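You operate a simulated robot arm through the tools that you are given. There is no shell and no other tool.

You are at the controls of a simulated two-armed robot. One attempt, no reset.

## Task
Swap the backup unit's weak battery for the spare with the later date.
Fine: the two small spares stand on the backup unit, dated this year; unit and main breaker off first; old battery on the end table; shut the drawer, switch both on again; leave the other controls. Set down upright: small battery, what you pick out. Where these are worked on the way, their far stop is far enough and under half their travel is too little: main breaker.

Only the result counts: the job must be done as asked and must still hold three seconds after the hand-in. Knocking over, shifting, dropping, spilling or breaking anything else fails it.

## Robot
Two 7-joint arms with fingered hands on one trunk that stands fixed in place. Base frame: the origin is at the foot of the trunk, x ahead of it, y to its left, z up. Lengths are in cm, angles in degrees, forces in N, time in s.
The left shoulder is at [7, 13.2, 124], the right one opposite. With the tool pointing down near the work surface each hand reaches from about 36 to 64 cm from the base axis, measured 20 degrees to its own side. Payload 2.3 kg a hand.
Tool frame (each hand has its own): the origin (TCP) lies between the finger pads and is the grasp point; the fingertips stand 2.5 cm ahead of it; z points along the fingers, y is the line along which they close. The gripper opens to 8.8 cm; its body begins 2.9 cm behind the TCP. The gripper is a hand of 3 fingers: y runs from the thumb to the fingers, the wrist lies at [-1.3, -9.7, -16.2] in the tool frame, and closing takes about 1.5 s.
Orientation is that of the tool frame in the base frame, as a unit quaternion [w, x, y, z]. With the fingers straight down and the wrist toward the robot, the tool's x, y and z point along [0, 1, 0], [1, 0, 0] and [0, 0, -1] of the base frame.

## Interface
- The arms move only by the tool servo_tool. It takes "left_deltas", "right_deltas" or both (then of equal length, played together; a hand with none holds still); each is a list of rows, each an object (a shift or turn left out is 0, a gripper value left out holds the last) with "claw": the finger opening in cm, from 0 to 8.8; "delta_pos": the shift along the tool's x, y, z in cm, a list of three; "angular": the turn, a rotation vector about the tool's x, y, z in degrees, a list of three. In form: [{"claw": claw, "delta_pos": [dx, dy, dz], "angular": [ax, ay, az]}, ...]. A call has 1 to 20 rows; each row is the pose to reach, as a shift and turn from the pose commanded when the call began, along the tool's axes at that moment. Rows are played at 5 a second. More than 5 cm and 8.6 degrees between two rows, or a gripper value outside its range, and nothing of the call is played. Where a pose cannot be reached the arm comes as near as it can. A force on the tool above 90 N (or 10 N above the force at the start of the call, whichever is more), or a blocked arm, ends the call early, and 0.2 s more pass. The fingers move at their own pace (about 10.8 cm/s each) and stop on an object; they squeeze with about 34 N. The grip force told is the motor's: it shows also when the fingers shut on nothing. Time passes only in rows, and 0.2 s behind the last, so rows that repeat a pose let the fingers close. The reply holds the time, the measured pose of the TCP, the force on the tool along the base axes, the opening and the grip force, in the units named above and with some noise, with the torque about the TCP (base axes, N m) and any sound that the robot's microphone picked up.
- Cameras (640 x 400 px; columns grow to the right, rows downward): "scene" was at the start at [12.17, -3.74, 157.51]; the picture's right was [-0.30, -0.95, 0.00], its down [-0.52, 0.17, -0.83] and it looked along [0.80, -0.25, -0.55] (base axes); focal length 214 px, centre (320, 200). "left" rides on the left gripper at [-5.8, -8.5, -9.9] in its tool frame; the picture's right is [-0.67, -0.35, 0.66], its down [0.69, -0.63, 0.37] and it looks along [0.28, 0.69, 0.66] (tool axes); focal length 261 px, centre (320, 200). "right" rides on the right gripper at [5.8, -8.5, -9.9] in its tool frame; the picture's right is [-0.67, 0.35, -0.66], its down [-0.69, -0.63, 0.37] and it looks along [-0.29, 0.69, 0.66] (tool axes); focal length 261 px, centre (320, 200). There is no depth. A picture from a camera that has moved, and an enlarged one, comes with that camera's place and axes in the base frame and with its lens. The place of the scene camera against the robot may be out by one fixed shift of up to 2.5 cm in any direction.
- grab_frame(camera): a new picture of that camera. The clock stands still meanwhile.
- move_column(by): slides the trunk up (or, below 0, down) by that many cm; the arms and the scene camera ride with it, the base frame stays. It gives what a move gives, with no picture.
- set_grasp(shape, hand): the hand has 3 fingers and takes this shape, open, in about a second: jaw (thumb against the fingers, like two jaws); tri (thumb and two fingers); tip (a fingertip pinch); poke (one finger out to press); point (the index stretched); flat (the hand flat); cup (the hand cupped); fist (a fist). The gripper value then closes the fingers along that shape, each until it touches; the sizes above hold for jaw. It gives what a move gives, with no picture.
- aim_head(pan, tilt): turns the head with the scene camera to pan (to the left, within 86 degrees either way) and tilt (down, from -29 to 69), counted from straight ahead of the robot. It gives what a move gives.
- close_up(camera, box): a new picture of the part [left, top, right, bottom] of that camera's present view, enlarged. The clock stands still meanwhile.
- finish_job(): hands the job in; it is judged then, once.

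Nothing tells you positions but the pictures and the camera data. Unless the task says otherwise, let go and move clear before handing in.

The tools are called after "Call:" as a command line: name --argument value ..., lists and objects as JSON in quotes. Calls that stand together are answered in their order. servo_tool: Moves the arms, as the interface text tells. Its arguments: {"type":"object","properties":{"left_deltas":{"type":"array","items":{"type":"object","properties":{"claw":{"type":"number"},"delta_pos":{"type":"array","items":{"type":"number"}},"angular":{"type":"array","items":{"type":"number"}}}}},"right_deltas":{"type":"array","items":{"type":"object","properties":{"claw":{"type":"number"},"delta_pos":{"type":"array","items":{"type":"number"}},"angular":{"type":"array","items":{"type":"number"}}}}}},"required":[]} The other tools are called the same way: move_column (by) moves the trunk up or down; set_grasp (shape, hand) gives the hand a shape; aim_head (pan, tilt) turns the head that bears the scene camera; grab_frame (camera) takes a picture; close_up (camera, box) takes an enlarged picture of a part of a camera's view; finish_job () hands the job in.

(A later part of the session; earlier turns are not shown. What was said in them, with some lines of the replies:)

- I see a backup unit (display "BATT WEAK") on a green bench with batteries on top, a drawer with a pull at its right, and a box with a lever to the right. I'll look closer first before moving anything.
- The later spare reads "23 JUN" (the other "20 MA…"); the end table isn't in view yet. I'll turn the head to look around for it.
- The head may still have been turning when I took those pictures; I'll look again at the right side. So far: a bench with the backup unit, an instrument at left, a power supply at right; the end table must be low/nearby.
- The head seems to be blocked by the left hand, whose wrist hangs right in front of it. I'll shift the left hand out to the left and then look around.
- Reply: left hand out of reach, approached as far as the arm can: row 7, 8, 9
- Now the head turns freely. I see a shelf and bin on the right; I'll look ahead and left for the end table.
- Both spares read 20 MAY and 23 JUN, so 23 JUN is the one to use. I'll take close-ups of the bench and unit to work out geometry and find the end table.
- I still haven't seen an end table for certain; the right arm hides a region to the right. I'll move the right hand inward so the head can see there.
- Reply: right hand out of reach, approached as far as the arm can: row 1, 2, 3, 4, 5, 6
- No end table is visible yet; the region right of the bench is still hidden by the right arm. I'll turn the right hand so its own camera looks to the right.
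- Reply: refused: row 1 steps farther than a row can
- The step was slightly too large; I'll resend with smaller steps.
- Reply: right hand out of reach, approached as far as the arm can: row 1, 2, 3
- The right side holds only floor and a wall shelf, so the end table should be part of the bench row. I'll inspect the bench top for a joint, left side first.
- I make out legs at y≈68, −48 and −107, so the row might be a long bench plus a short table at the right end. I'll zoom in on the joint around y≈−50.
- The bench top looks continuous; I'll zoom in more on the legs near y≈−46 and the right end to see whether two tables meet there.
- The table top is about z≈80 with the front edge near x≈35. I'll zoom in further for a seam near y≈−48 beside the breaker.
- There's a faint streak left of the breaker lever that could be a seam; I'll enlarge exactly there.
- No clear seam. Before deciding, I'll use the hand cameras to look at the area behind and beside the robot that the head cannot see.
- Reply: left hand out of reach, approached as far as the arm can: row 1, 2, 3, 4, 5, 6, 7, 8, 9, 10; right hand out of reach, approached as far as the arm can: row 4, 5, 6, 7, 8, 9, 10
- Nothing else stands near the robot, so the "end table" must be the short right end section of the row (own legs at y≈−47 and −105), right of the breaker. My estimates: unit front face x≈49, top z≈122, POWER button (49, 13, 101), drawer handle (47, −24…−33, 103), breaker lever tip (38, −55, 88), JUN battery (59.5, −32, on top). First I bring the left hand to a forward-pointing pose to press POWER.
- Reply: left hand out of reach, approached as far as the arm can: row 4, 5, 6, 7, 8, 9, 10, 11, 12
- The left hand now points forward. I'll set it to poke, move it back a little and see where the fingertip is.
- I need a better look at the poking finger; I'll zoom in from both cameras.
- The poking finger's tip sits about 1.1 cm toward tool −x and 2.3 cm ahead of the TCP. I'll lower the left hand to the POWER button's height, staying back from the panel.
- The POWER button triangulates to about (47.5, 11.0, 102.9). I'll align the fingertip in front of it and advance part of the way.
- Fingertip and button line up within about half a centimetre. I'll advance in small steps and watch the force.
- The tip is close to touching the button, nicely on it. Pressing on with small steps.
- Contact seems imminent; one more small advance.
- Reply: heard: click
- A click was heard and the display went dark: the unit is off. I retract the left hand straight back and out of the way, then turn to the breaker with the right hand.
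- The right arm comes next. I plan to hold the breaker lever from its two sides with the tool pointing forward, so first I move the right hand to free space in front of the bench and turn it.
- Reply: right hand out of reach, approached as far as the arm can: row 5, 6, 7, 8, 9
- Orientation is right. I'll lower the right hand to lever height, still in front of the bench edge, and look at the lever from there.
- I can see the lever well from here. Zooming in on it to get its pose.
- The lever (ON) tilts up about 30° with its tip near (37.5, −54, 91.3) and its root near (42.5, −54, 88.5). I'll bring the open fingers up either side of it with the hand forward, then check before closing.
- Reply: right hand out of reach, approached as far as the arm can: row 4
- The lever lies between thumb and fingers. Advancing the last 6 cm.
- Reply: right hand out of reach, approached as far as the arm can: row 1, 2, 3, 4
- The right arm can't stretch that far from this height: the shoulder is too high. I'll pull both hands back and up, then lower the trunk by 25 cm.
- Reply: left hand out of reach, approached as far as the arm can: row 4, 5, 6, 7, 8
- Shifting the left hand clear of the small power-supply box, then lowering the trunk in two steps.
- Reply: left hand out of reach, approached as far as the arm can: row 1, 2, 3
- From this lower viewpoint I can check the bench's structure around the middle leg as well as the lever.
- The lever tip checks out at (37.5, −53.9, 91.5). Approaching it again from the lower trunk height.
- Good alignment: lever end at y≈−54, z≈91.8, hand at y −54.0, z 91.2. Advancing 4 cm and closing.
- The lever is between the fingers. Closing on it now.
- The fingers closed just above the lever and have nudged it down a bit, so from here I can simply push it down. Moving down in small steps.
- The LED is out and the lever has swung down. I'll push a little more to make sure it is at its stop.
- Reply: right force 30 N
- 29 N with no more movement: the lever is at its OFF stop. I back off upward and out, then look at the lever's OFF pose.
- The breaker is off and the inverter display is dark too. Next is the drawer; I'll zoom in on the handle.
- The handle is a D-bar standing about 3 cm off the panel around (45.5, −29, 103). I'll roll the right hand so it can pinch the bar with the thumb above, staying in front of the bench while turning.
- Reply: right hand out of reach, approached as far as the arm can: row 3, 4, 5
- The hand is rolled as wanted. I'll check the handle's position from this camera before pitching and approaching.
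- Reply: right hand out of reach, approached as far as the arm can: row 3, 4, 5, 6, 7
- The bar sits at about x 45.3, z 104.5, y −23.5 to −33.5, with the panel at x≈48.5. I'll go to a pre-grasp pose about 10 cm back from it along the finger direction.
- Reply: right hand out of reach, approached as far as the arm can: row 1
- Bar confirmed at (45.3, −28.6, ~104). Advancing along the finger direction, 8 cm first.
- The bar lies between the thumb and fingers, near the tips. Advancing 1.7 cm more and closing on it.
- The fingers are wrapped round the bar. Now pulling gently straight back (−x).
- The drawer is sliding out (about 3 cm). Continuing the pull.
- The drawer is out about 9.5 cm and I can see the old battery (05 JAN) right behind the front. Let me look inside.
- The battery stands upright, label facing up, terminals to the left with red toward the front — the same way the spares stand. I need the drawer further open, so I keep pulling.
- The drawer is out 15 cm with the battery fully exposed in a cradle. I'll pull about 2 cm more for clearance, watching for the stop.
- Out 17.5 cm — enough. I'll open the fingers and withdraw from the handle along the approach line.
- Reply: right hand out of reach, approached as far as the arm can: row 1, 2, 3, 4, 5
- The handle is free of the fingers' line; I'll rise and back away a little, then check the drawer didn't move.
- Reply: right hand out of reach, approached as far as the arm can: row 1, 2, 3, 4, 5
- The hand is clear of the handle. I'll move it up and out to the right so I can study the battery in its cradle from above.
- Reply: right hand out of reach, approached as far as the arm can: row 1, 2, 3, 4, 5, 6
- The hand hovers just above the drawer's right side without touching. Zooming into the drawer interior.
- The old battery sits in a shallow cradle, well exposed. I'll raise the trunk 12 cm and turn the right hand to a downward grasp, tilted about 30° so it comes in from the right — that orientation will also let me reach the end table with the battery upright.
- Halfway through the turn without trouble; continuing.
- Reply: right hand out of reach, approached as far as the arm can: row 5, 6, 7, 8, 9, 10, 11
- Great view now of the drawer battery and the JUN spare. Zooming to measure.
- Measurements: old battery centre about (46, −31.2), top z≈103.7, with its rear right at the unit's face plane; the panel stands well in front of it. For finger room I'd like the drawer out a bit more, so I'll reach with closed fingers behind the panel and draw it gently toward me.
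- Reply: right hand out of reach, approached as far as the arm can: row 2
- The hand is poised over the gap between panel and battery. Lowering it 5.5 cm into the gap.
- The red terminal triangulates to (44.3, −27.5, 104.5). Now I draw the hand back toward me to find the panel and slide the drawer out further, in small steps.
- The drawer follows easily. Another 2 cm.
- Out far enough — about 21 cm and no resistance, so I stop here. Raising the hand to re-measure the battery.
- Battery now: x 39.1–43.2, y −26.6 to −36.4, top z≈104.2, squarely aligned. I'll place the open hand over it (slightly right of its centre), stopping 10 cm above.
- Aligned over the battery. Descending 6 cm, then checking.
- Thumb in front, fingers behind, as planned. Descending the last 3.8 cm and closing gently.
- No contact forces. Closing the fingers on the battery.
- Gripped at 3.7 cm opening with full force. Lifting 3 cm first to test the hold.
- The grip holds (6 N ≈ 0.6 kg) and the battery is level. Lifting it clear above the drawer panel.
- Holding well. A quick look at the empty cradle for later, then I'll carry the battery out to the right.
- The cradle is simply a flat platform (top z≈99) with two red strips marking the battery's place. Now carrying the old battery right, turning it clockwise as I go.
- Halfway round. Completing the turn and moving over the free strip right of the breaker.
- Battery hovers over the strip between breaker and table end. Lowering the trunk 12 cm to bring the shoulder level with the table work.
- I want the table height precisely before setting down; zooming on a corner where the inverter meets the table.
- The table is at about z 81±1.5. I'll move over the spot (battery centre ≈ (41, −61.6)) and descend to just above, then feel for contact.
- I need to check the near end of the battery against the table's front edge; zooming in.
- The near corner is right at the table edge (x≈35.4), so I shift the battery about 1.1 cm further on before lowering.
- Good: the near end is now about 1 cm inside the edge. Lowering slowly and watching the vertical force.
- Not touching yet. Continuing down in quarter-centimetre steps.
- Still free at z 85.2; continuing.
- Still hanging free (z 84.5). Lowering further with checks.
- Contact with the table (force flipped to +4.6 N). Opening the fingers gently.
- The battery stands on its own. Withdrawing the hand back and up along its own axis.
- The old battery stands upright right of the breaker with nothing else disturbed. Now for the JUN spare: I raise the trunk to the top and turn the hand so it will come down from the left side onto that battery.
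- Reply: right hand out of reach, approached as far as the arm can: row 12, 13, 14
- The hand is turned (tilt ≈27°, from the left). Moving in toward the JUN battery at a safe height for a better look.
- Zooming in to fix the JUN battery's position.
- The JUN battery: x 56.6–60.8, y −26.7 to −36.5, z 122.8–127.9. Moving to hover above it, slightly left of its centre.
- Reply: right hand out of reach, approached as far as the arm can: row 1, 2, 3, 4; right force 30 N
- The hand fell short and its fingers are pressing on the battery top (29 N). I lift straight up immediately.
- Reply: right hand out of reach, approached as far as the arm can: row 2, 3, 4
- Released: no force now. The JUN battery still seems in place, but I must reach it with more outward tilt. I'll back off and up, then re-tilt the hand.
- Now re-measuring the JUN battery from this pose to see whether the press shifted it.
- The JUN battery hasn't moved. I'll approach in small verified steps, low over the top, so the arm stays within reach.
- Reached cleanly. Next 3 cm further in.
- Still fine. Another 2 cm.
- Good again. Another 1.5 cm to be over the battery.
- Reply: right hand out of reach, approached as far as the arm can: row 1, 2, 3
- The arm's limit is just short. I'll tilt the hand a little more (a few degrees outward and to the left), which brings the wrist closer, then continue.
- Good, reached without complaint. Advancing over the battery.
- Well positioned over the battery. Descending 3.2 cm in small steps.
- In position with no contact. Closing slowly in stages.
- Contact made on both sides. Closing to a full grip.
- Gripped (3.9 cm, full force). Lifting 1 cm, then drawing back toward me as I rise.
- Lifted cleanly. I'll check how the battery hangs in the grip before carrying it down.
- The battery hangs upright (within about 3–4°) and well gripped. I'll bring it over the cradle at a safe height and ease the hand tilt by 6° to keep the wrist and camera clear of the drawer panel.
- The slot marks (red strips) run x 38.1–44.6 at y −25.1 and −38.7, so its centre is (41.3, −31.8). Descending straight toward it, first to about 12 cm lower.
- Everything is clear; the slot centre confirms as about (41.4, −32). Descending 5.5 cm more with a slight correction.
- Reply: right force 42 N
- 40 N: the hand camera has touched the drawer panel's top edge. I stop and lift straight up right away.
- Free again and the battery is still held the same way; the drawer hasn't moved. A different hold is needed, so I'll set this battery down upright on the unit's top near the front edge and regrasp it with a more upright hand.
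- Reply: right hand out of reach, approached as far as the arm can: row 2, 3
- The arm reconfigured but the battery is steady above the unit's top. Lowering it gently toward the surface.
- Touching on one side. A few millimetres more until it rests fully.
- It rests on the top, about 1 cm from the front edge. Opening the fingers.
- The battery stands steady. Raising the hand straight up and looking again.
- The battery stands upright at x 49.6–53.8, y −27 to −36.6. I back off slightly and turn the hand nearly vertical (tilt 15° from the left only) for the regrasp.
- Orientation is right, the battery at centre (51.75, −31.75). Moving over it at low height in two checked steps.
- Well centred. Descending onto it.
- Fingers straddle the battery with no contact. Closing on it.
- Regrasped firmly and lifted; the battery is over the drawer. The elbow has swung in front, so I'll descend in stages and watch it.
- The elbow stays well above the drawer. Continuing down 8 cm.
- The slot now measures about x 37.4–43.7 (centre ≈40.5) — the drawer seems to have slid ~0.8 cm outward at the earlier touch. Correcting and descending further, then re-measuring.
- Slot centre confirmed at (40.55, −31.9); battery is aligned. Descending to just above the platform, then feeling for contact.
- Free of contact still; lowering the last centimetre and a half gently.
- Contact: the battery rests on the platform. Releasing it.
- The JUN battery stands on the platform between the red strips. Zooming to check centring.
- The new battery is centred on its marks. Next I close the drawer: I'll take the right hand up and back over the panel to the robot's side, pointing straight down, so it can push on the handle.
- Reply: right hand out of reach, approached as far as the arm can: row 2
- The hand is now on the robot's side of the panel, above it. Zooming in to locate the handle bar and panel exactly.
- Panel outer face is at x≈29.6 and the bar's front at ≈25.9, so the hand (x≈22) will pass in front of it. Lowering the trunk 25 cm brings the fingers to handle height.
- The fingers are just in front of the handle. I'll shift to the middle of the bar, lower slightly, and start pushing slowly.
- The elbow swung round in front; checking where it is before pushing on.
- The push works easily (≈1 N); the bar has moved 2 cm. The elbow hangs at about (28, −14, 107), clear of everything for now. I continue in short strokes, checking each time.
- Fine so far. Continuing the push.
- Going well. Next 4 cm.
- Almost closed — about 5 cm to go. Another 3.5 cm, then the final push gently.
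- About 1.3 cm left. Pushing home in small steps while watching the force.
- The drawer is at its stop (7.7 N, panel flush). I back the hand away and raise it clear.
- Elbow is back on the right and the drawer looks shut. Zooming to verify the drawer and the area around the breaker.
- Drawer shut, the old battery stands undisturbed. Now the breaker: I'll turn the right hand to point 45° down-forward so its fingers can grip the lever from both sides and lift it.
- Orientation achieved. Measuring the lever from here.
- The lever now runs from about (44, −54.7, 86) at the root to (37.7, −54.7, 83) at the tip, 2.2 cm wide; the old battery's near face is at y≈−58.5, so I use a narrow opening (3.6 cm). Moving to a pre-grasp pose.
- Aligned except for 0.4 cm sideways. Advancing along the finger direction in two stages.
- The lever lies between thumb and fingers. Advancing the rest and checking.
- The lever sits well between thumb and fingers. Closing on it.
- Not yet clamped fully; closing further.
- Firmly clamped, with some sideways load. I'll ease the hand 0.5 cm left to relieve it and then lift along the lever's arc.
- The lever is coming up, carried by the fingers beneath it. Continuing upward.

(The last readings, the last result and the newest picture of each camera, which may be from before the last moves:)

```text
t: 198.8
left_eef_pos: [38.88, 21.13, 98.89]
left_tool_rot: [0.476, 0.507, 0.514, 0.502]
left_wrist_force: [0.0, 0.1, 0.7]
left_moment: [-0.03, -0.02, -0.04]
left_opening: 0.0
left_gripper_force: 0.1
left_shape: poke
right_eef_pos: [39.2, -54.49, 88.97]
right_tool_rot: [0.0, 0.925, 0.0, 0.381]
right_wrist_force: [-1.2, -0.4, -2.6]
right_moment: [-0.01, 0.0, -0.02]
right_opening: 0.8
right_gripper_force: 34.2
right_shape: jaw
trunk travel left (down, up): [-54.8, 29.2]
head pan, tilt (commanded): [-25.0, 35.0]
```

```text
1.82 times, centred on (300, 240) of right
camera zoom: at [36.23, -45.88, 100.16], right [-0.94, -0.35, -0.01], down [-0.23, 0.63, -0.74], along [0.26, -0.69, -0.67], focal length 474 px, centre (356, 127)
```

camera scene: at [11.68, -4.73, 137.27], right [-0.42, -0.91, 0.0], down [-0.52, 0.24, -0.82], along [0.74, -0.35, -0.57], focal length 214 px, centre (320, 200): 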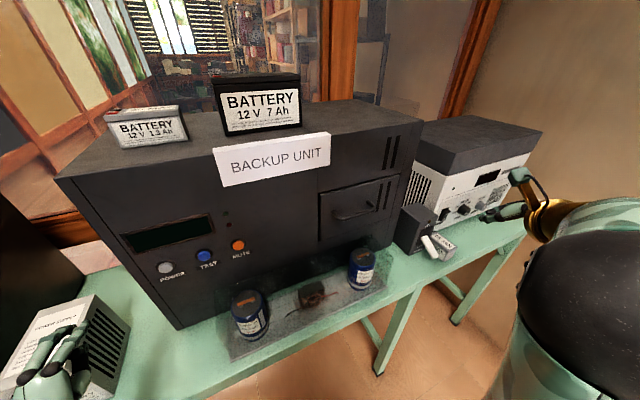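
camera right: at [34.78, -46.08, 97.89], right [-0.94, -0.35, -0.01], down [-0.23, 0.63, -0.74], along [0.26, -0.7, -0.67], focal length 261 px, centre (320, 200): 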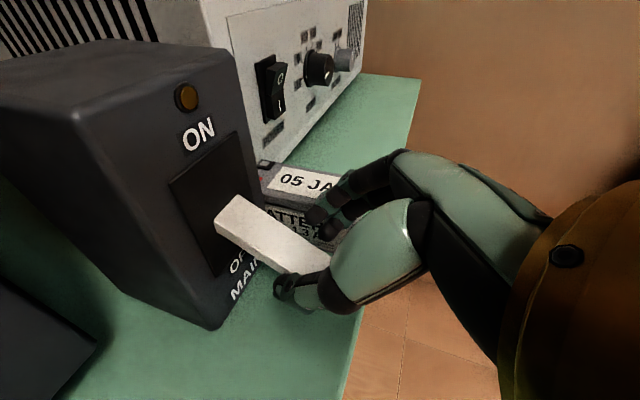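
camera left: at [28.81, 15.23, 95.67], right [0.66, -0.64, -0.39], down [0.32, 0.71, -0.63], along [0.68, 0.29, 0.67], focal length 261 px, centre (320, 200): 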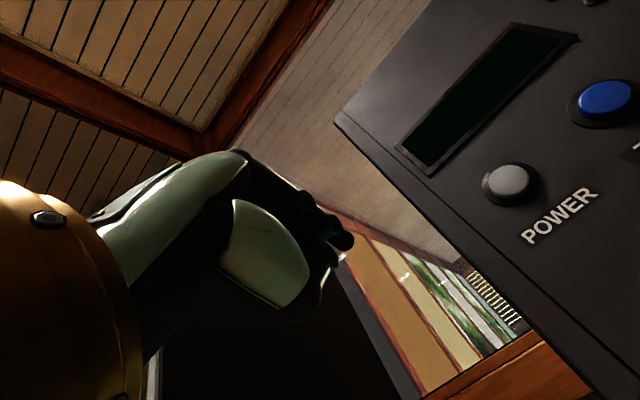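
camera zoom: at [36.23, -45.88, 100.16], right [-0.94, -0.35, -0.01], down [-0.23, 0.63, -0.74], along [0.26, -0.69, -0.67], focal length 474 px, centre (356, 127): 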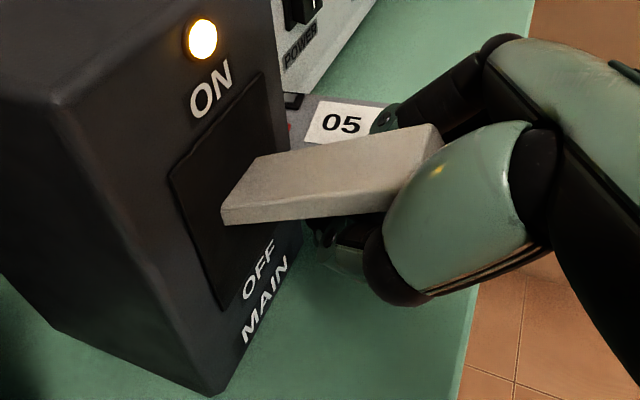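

The ON lamp is lit. I continue to the lever's upper stop.

Call:
servo_tool --right_deltas '[{"delta_pos": [0.4, 0, -0.3]}, {"delta_pos": [0.8, 0, -0.6]}, {"delta_pos": [1.2, 0, -0.9]}, {"delta_pos": [1.5, 0, -1.1]}]'

Call:
close_up --camera "right" --box '[160, 130, 440, 350]'

```text
t: 199.8
left_eef_pos: [38.99, 20.67, 98.79]
left_tool_rot: [0.474, 0.51, 0.513, 0.502]
left_wrist_force: [-0.4, 0.3, 0.2]
left_moment: [0.01, -0.01, 0.03]
left_opening: 0.0
left_gripper_force: 0.0
left_shape: poke
right_eef_pos: [39.37, -54.65, 89.91]
right_tool_rot: [-0.005, 0.928, -0.003, 0.373]
right_wrist_force: [-18.6, 16.2, -52.6]
right_moment: [-0.92, -0.25, -0.23]
right_opening: 1.14
right_gripper_force: 33.7
right_shape: jaw
trunk travel left (down, up): [-54.8, 29.2]
head pan, tilt (commanded): [-25.0, 35.0]
```

```text
1.82 times, centred on (300, 240) of right
camera zoom: at [36.6, -46.37, 101.13], right [-0.94, -0.35, 0.0], down [-0.24, 0.64, -0.73], along [0.25, -0.69, -0.68], focal length 474 px, centre (356, 127)
```

zoom: 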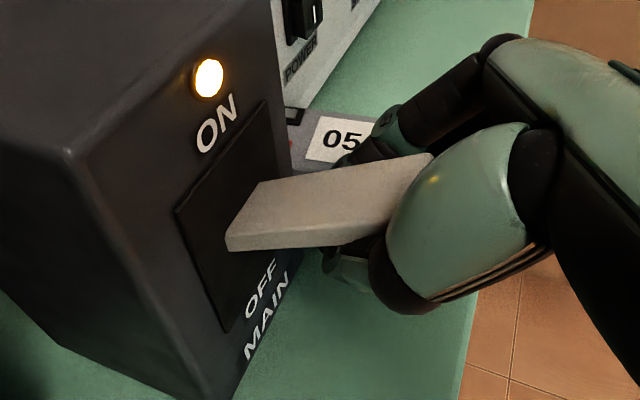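

That is the stop (52 N). Backing off immediately and releasing.

Call:
servo_tool --right_deltas '[{"delta_pos": [-0.3, 0, 0.3]}, {"delta_pos": [-0.7, 0, 0.7]}, {"claw": 1.5, "delta_pos": [-0.9, 0, 0.9]}, {"claw": 3, "delta_pos": [-0.9, 0, 0.9]}]'

Call:
close_up --camera "right" --box '[120, 100, 440, 350]'

```text
t: 200.8
left_eef_pos: [38.97, 21.34, 98.75]
left_tool_rot: [0.477, 0.508, 0.514, 0.501]
left_wrist_force: [-0.3, 0.3, -0.6]
left_moment: [-0.02, 0.0, 0.0]
left_opening: 0.0
left_gripper_force: 0.1
left_shape: poke
right_eef_pos: [39.64, -54.2, 89.79]
right_tool_rot: [0.001, 0.923, 0.003, 0.384]
right_wrist_force: [-0.7, 0.0, 0.4]
right_moment: [0.0, 0.02, 0.0]
right_opening: 3.01
right_gripper_force: 0.1
right_shape: jaw
trunk travel left (down, up): [-54.8, 29.2]
head pan, tilt (commanded): [-25.0, 35.0]
```

```text
1.60 times, centred on (280, 225) of right
camera zoom: at [36.66, -45.62, 100.93], right [-0.94, -0.35, -0.01], down [-0.23, 0.63, -0.75], along [0.27, -0.7, -0.67], focal length 417 px, centre (384, 160)
```

zoom: 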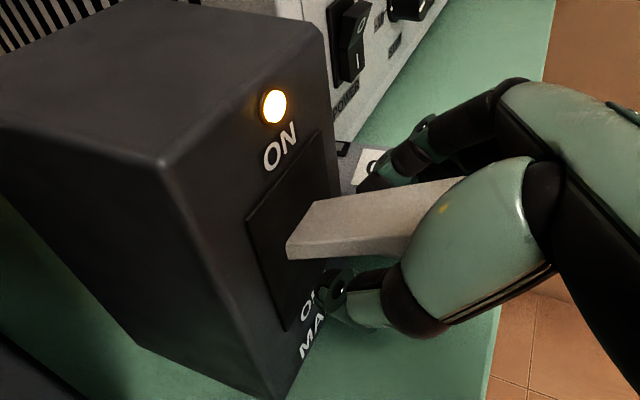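

Lever stays at ON with the lamp lit. Opening a bit wider and withdrawing back and up.

Call:
servo_tool --right_deltas '[{"claw": 4.4}, {"claw": 4.4}, {"claw": 4.4, "delta_pos": [0, 0, -1.5]}, {"claw": 4.4, "delta_pos": [0, 0, -4]}, {"claw": 4.4, "delta_pos": [0, 0, -7]}, {"claw": 4.4, "delta_pos": [0, 0, -11]}, {"claw": 4.4, "delta_pos": [0, -2, -15]}, {"claw": 4.4, "delta_pos": [0, -2, -15]}]'

Call:
grab_frame --camera "right"

Call:
grab_frame --camera "scene"

```text
t: 202.6
left_eef_pos: [39.1, 21.15, 98.79]
left_tool_rot: [0.476, 0.508, 0.514, 0.501]
left_wrist_force: [0.2, 0.2, 0.4]
left_moment: [0.01, 0.01, -0.02]
left_opening: 0.0
left_gripper_force: 0.1
left_shape: poke
right_eef_pos: [29.06, -52.32, 100.08]
right_tool_rot: [0.0, 0.925, 0.0, 0.38]
right_wrist_force: [0.7, 0.4, 0.2]
right_moment: [0.02, 0.0, -0.01]
right_opening: 4.37
right_gripper_force: 0.0
right_shape: jaw
trunk travel left (down, up): [-54.8, 29.2]
head pan, tilt (commanded): [-25.0, 35.0]
```

```text
taken
camera right: at [26.18, -43.74, 111.28], right [-0.94, -0.35, -0.01], down [-0.23, 0.63, -0.74], along [0.26, -0.69, -0.67], focal length 261 px, centre (320, 200)
```

right: 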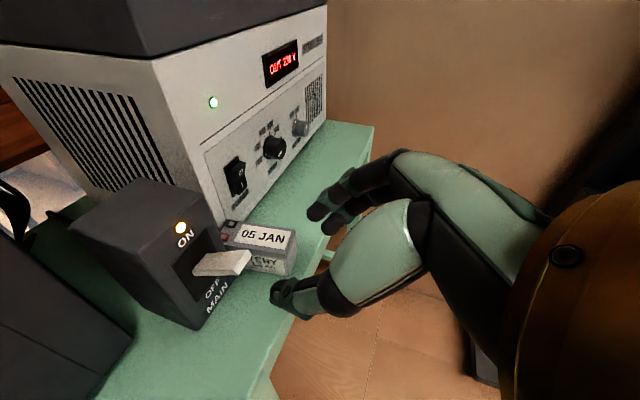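

```text
taken
camera scene: at [11.78, -4.84, 132.25], right [-0.42, -0.91, 0.0], down [-0.52, 0.24, -0.82], along [0.74, -0.35, -0.57], focal length 214 px, centre (320, 200)
```

scene: 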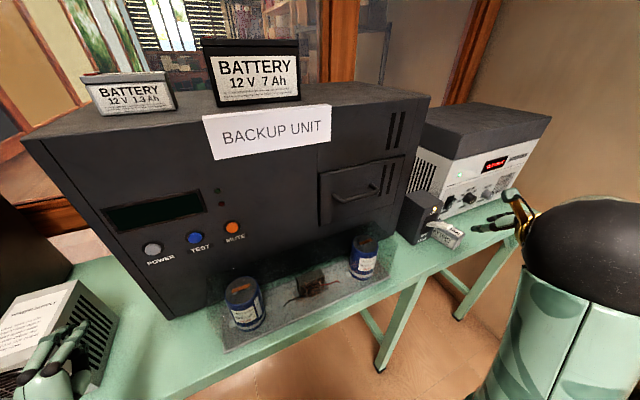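

The breaker is on and the inverter reads OUT 230 V again. I'll check the lever's position closely, then press POWER with the left hand.

Call:
close_up --camera "right" --box '[60, 170, 310, 340]'

Call:
close_up --camera "scene" --box '[380, 170, 500, 260]'

Call:
grab_frame --camera "left"

```text
2.35 times, centred on (185, 255) of right
camera zoom: at [26.18, -43.74, 111.28], right [-0.94, -0.35, -0.01], down [-0.23, 0.63, -0.74], along [0.26, -0.69, -0.67], focal length 613 px, centre (638, 71)
```

zoom: 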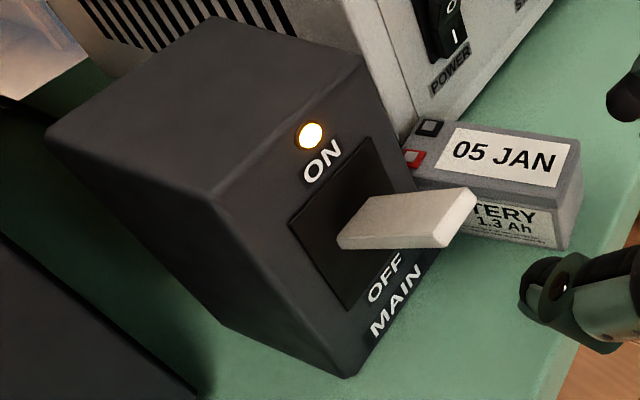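

```text
4.44 times, centred on (440, 215) of scene
camera zoom: at [11.78, -4.84, 132.25], right [-0.42, -0.91, 0.0], down [-0.52, 0.24, -0.82], along [0.74, -0.35, -0.57], focal length 953 px, centre (-213, 133)
```

zoom: 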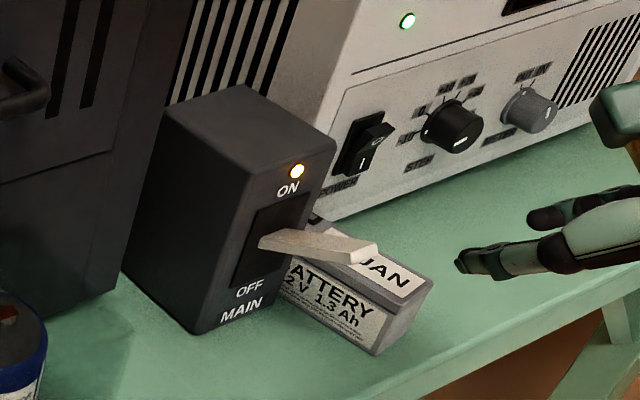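

```text
taken
camera left: at [28.88, 15.21, 90.65], right [0.66, -0.64, -0.39], down [0.32, 0.71, -0.63], along [0.68, 0.29, 0.67], focal length 261 px, centre (320, 200)
```

left: 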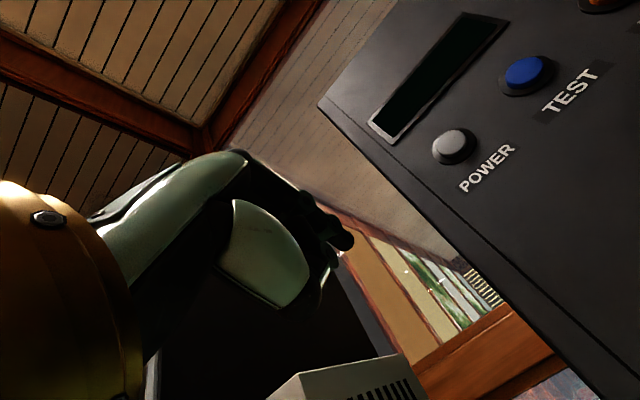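

The lever tip is back at its original ON height. Now the left poking finger goes to the POWER button, along the same line as before.

Call:
servo_tool --left_deltas '[{"delta_pos": [-3, 1.4, 0]}, {"delta_pos": [-6, 2.8, 0]}, {"delta_pos": [-9.1, 4.2, 0]}, {"delta_pos": [-9.1, 4.2, 2]}, {"delta_pos": [-9.1, 4.2, 4]}, {"delta_pos": [-9.1, 4.2, 4]}]'

Call:
aim_head --pan 20 --tilt 35

Call:
grab_frame --camera "scene"

Call:
close_up --camera "left" --box '[240, 100, 560, 300]'

```text
t: 204.0
left_eef_pos: [43.15, 12.07, 102.59]
left_tool_rot: [0.476, 0.508, 0.514, 0.502]
left_wrist_force: [0.3, 0.2, -0.1]
left_moment: [-0.01, -0.02, 0.01]
left_opening: 0.0
left_gripper_force: 0.1
left_shape: poke
left hand out of reach, approached as far as the arm can: row 1, 2, 3
right_eef_pos: [29.14, -52.19, 100.12]
right_tool_rot: [0.001, 0.925, 0.001, 0.381]
right_wrist_force: [-0.3, -0.5, -0.2]
right_moment: [0.02, 0.01, -0.01]
right_opening: 4.38
right_gripper_force: 0.0
right_shape: jaw
trunk travel left (down, up): [-54.8, 29.2]
head pan, tilt (commanded): [-25.0, 35.0]
```

```text
t: 205.1
left_eef_pos: [43.1, 12.11, 102.69]
left_tool_rot: [0.476, 0.507, 0.514, 0.502]
left_wrist_force: [0.5, 0.6, -0.1]
left_moment: [-0.01, 0.01, 0.01]
left_opening: 0.02
left_gripper_force: 0.1
left_shape: poke
right_eef_pos: [29.14, -52.33, 100.16]
right_tool_rot: [0.001, 0.925, 0.0, 0.381]
right_wrist_force: [0.4, 0.4, -1.0]
right_moment: [0.02, 0.01, -0.01]
right_opening: 4.36
right_gripper_force: 0.1
right_shape: jaw
trunk travel left (down, up): [-54.8, 29.2]
head pan, tilt (commanded): [20.0, 35.0]
```

```text
taken
camera scene: at [11.99, 1.96, 132.27], right [0.34, -0.94, 0.0], down [-0.54, -0.2, -0.82], along [0.77, 0.28, -0.57], focal length 214 px, centre (320, 200)
```

scene: 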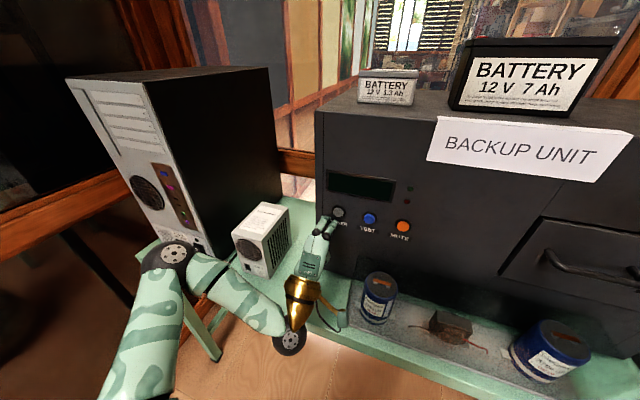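

```text
2.00 times, centred on (400, 200) of left
camera zoom: at [33.07, 6.08, 94.55], right [0.66, -0.64, -0.39], down [0.32, 0.71, -0.63], along [0.68, 0.29, 0.67], focal length 521 px, centre (160, 200)
```

zoom: 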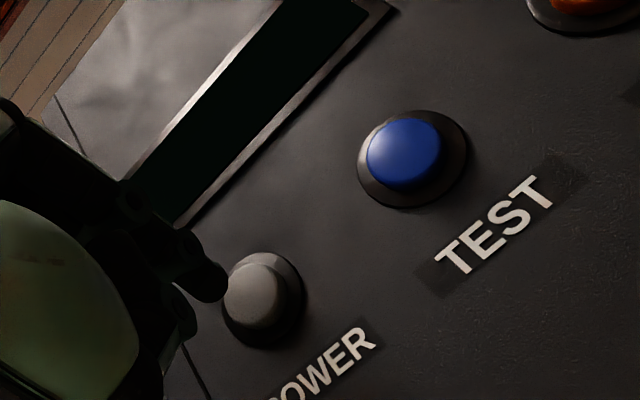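

Same alignment as at the first press. Advancing to the button and pressing in small steps.

Call:
servo_tool --left_deltas '[{"delta_pos": [0, 0, 0.6]}, {"delta_pos": [0, 0, 1.2]}, {"delta_pos": [0, 0, 1.8]}, {"delta_pos": [0, 0, 2.2]}]'

Call:
servo_tool --left_deltas '[{"delta_pos": [0, 0, 0.2]}, {"delta_pos": [0, 0, 0.4]}]'

Call:
close_up --camera "scene" --box '[300, 150, 460, 260]'

```text
t: 206.1
left_eef_pos: [45.42, 12.27, 102.5]
left_tool_rot: [0.476, 0.508, 0.514, 0.501]
left_wrist_force: [-1.4, 0.8, -0.7]
left_moment: [-0.03, 0.0, 0.01]
left_opening: 0.0
left_gripper_force: 0.0
left_shape: poke
right_eef_pos: [28.96, -52.21, 100.21]
right_tool_rot: [0.0, 0.925, 0.001, 0.381]
right_wrist_force: [0.6, 0.7, -0.9]
right_moment: [-0.03, -0.01, -0.02]
right_opening: 4.37
right_gripper_force: 0.1
right_shape: jaw
trunk travel left (down, up): [-54.8, 29.2]
head pan, tilt (commanded): [20.0, 35.0]
heard: click
```

```text
t: 206.7
left_eef_pos: [45.69, 12.23, 102.67]
left_tool_rot: [0.477, 0.507, 0.513, 0.502]
left_wrist_force: [-6.1, -1.2, -0.7]
left_moment: [0.04, 0.01, -0.03]
left_opening: 0.02
left_gripper_force: 0.1
left_shape: poke
right_eef_pos: [28.84, -52.18, 100.2]
right_tool_rot: [0.001, 0.925, 0.0, 0.381]
right_wrist_force: [0.7, 0.8, 0.2]
right_moment: [-0.01, 0.03, -0.02]
right_opening: 4.36
right_gripper_force: 0.1
right_shape: jaw
trunk travel left (down, up): [-54.8, 29.2]
head pan, tilt (commanded): [20.0, 35.0]
```

```text
3.64 times, centred on (380, 205) of scene
camera zoom: at [11.72, 1.95, 132.29], right [0.34, -0.94, 0.0], down [-0.54, -0.2, -0.82], along [0.77, 0.28, -0.57], focal length 780 px, centre (102, 182)
```

zoom: 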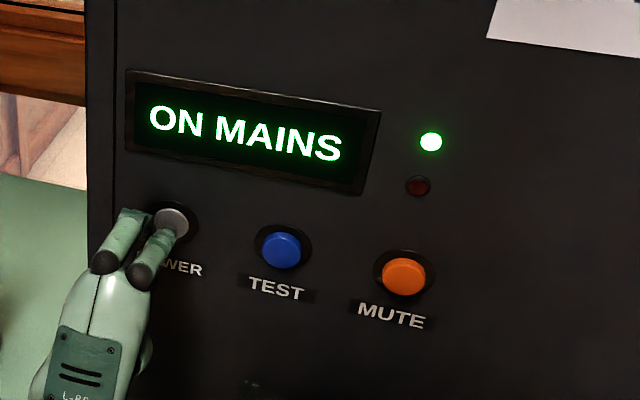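

The display reads "ON MAINS" with a green light. Retracting the left hand.

Call:
servo_tool --left_deltas '[{"delta_pos": [0, 0, -1]}, {"delta_pos": [0, 0, -3.5]}, {"delta_pos": [0, 0, -7]}, {"delta_pos": [2, 2, -8]}, {"delta_pos": [5, 4, -8]}, {"delta_pos": [8, 6, -8]}, {"delta_pos": [8, 6, -8]}]' --right_deltas '[{"delta_pos": [0, 0, 0]}, {"delta_pos": [0, 0, 0]}, {"delta_pos": [0, 0, 0]}, {"delta_pos": [0, 0, 0]}, {"delta_pos": [0, 0, 0]}, {"delta_pos": [0, 0, 0]}, {"delta_pos": [0, 0, 0]}]'

Call:
grab_frame --camera "scene"

Call:
close_up --camera "scene" --box '[300, 150, 460, 260]'

Call:
aim_head --pan -25 --tilt 40

Call:
grab_frame --camera "scene"

```text
t: 208.3
left_eef_pos: [41.61, 20.3, 109.04]
left_tool_rot: [0.476, 0.507, 0.514, 0.502]
left_wrist_force: [-0.4, -0.4, 0.1]
left_moment: [-0.02, 0.01, 0.02]
left_opening: 0.0
left_gripper_force: 0.0
left_shape: poke
left hand out of reach, approached as far as the arm can: row 3, 4, 5, 6, 7
right_eef_pos: [29.2, -52.28, 100.1]
right_tool_rot: [0.0, 0.924, 0.0, 0.381]
right_wrist_force: [0.4, -0.5, -0.6]
right_moment: [0.01, 0.0, -0.02]
right_opening: 4.36
right_gripper_force: 0.2
right_shape: jaw
trunk travel left (down, up): [-54.8, 29.2]
head pan, tilt (commanded): [20.0, 35.0]
```

```text
taken
camera scene: at [12.04, 1.91, 132.26], right [0.34, -0.94, 0.0], down [-0.54, -0.2, -0.82], along [0.77, 0.28, -0.57], focal length 214 px, centre (320, 200)
```

scene: 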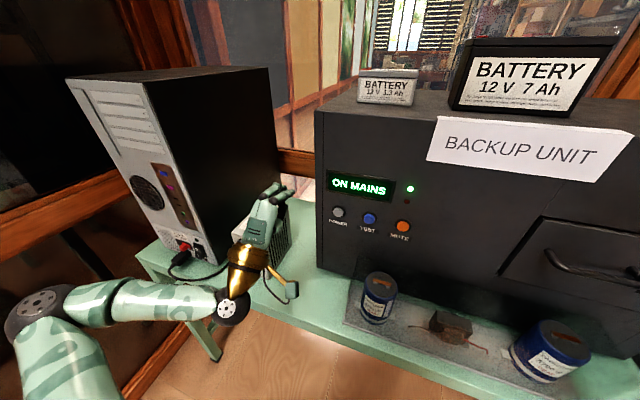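

```text
3.64 times, centred on (380, 205) of scene
camera zoom: at [12.04, 1.91, 132.26], right [0.34, -0.94, 0.0], down [-0.54, -0.2, -0.82], along [0.77, 0.28, -0.57], focal length 780 px, centre (102, 182)
```

zoom: 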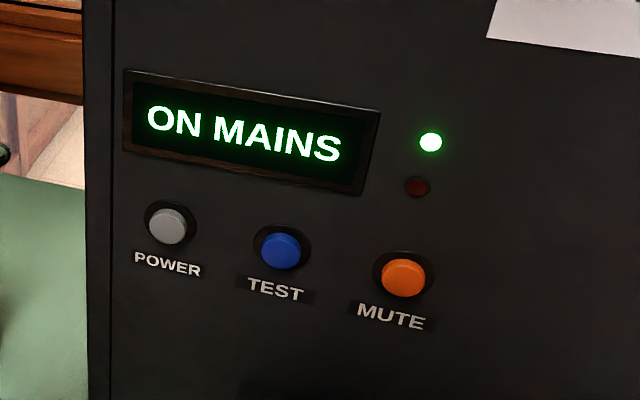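

```text
t: 209.4
left_eef_pos: [41.54, 20.29, 108.96]
left_tool_rot: [0.477, 0.507, 0.513, 0.501]
left_wrist_force: [0.7, -0.7, 0.1]
left_moment: [0.0, 0.01, 0.02]
left_opening: 0.0
left_gripper_force: 0.1
left_shape: poke
right_eef_pos: [29.14, -52.28, 100.1]
right_tool_rot: [0.001, 0.924, 0.0, 0.381]
right_wrist_force: [0.2, -0.3, -0.2]
right_moment: [0.02, 0.02, -0.05]
right_opening: 4.37
right_gripper_force: 0.1
right_shape: jaw
trunk travel left (down, up): [-54.8, 29.2]
head pan, tilt (commanded): [-25.0, 40.0]
```

```text
taken
camera scene: at [11.42, -4.62, 131.51], right [-0.42, -0.91, 0.0], down [-0.58, 0.27, -0.77], along [0.69, -0.32, -0.64], focal length 214 px, centre (320, 200)
```

scene: 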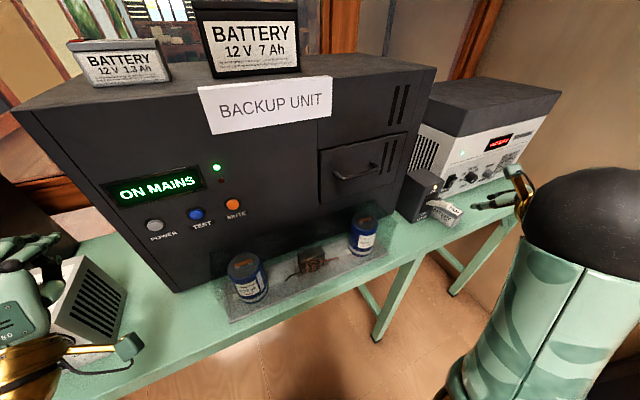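

All states look right: ON MAINS, breaker ON, drawer shut, old battery upright on the end table. I'll raise the trunk so both hands are well clear and take a last look round.

Call:
move_column --by 20

Call:
grab_frame --camera "scene"

Call:
close_up --camera "scene" --box '[360, 180, 520, 320]'

Call:
aim_head --pan 25 --tilt 45

Call:
grab_frame --camera "scene"

Call:
grab_frame --camera "right"

```text
t: 211.6
left_eef_pos: [41.6, 20.28, 129.08]
left_tool_rot: [0.476, 0.507, 0.514, 0.502]
left_wrist_force: [-0.2, -0.5, 0.4]
left_moment: [0.0, 0.0, -0.01]
left_opening: 0.0
left_gripper_force: 0.0
left_shape: poke
right_eef_pos: [29.03, -52.27, 120.16]
right_tool_rot: [0.0, 0.924, 0.0, 0.381]
right_wrist_force: [0.6, 0.2, -0.4]
right_moment: [0.02, 0.01, 0.03]
right_opening: 4.36
right_gripper_force: 0.0
right_shape: jaw
trunk travel left (down, up): [-74.8, 9.2]
head pan, tilt (commanded): [-25.0, 40.0]
```

```text
taken
camera scene: at [11.42, -4.63, 151.51], right [-0.42, -0.91, 0.0], down [-0.58, 0.27, -0.77], along [0.69, -0.32, -0.64], focal length 214 px, centre (320, 200)
```

scene: 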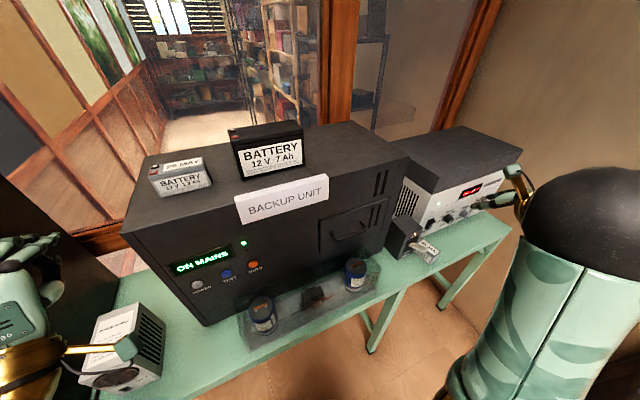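

```text
2.86 times, centred on (440, 250) of scene
camera zoom: at [11.42, -4.63, 151.51], right [-0.42, -0.91, 0.0], down [-0.58, 0.27, -0.77], along [0.69, -0.32, -0.64], focal length 613 px, centre (-23, 57)
```

zoom: 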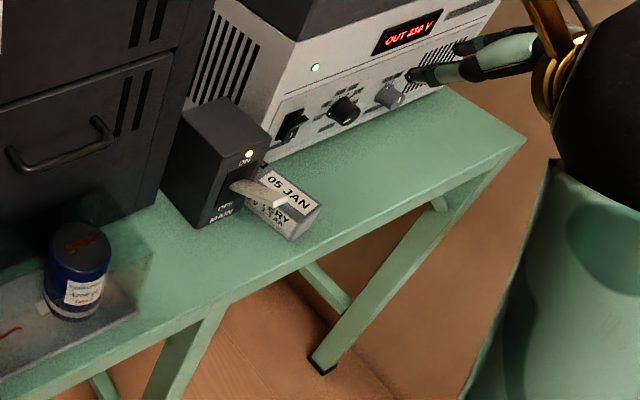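

```text
t: 212.8
left_eef_pos: [41.58, 20.34, 128.91]
left_tool_rot: [0.476, 0.507, 0.514, 0.502]
left_wrist_force: [0.1, 0.3, -0.4]
left_moment: [0.01, -0.01, -0.01]
left_opening: 0.0
left_gripper_force: 0.1
left_shape: poke
right_eef_pos: [29.12, -52.25, 120.09]
right_tool_rot: [0.001, 0.925, 0.0, 0.381]
right_wrist_force: [0.2, 0.8, -0.2]
right_moment: [0.03, 0.04, -0.02]
right_opening: 4.38
right_gripper_force: 0.1
right_shape: jaw
trunk travel left (down, up): [-74.8, 9.2]
head pan, tilt (commanded): [25.0, 45.0]
```

```text
taken
camera scene: at [11.08, 2.39, 150.79], right [0.42, -0.91, 0.0], down [-0.64, -0.3, -0.71], along [0.64, 0.3, -0.71], focal length 214 px, centre (320, 200)
```

scene: 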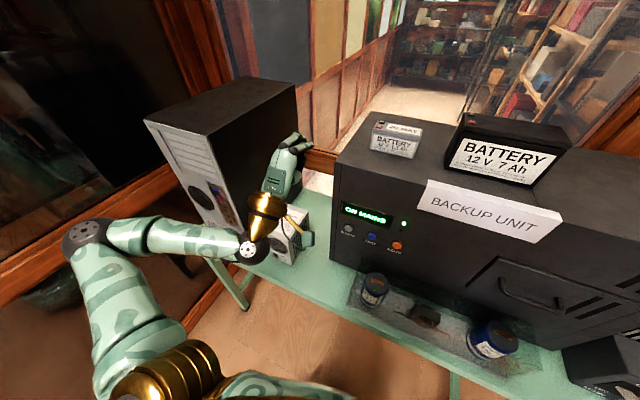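

```text
taken
camera right: at [26.14, -43.68, 131.32], right [-0.94, -0.35, -0.01], down [-0.23, 0.63, -0.74], along [0.26, -0.7, -0.67], focal length 261 px, centre (320, 200)
```

right: 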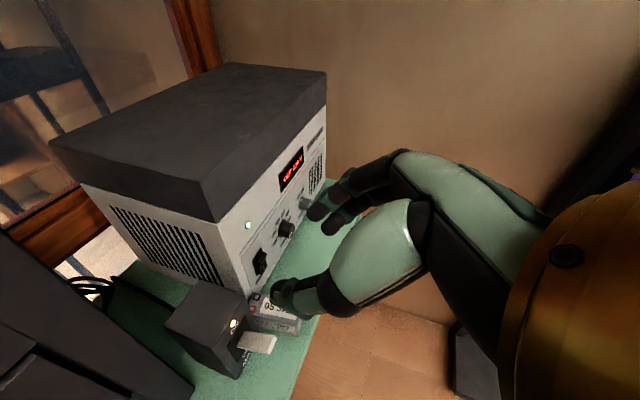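

Everything is in place. The unit shows ON MAINS, the breaker is on, the drawer is shut on the 23 JUN battery, and the 05 JAN battery stands upright on the end table. The other items look undisturbed and both hands are clear. Handing in.

Call:
finish_job

```text
The job is handed in.
```

I swapped the backup unit's weak battery for the spare dated 23 JUN and handed the job in. No verdict came back.

- **Backup unit:** it was switched off before the swap and is on again. The display reads "ON MAINS" and no longer "BATT WEAK".
- **Main breaker:** I moved it to its OFF stop, then back to its ON stop. Its lamp is lit and the inverter beside it reads "OUT 230 V" again.
- **New battery:** it stands upright, centred between the red marks in the drawer, and the drawer is shut.
- **Old battery:** the one dated 05 JAN stands upright to the right of the breaker. I saw no separate table within reach. I took the short right-hand section of the bench row, which has its own leg at the far end, to be the end table.
- **Other items:** in the last pictures the 20 MAY spare, the large 12 V 7 Ah battery, the capacitors and the other controls look undisturbed.

Some moves were rougher than planned:

- **On the spare:** the hand once pressed on the spare from above (about 30 N).
- **On the drawer:** the hand once rested on the drawer's edge (about 40 N). The drawer slid out about 0.8 cm while it was still open.
- **On the lever:** I pushed the breaker lever against its ON stop at about 53 N before backing off.

After each of these I saw no lasting shift in what was touched.
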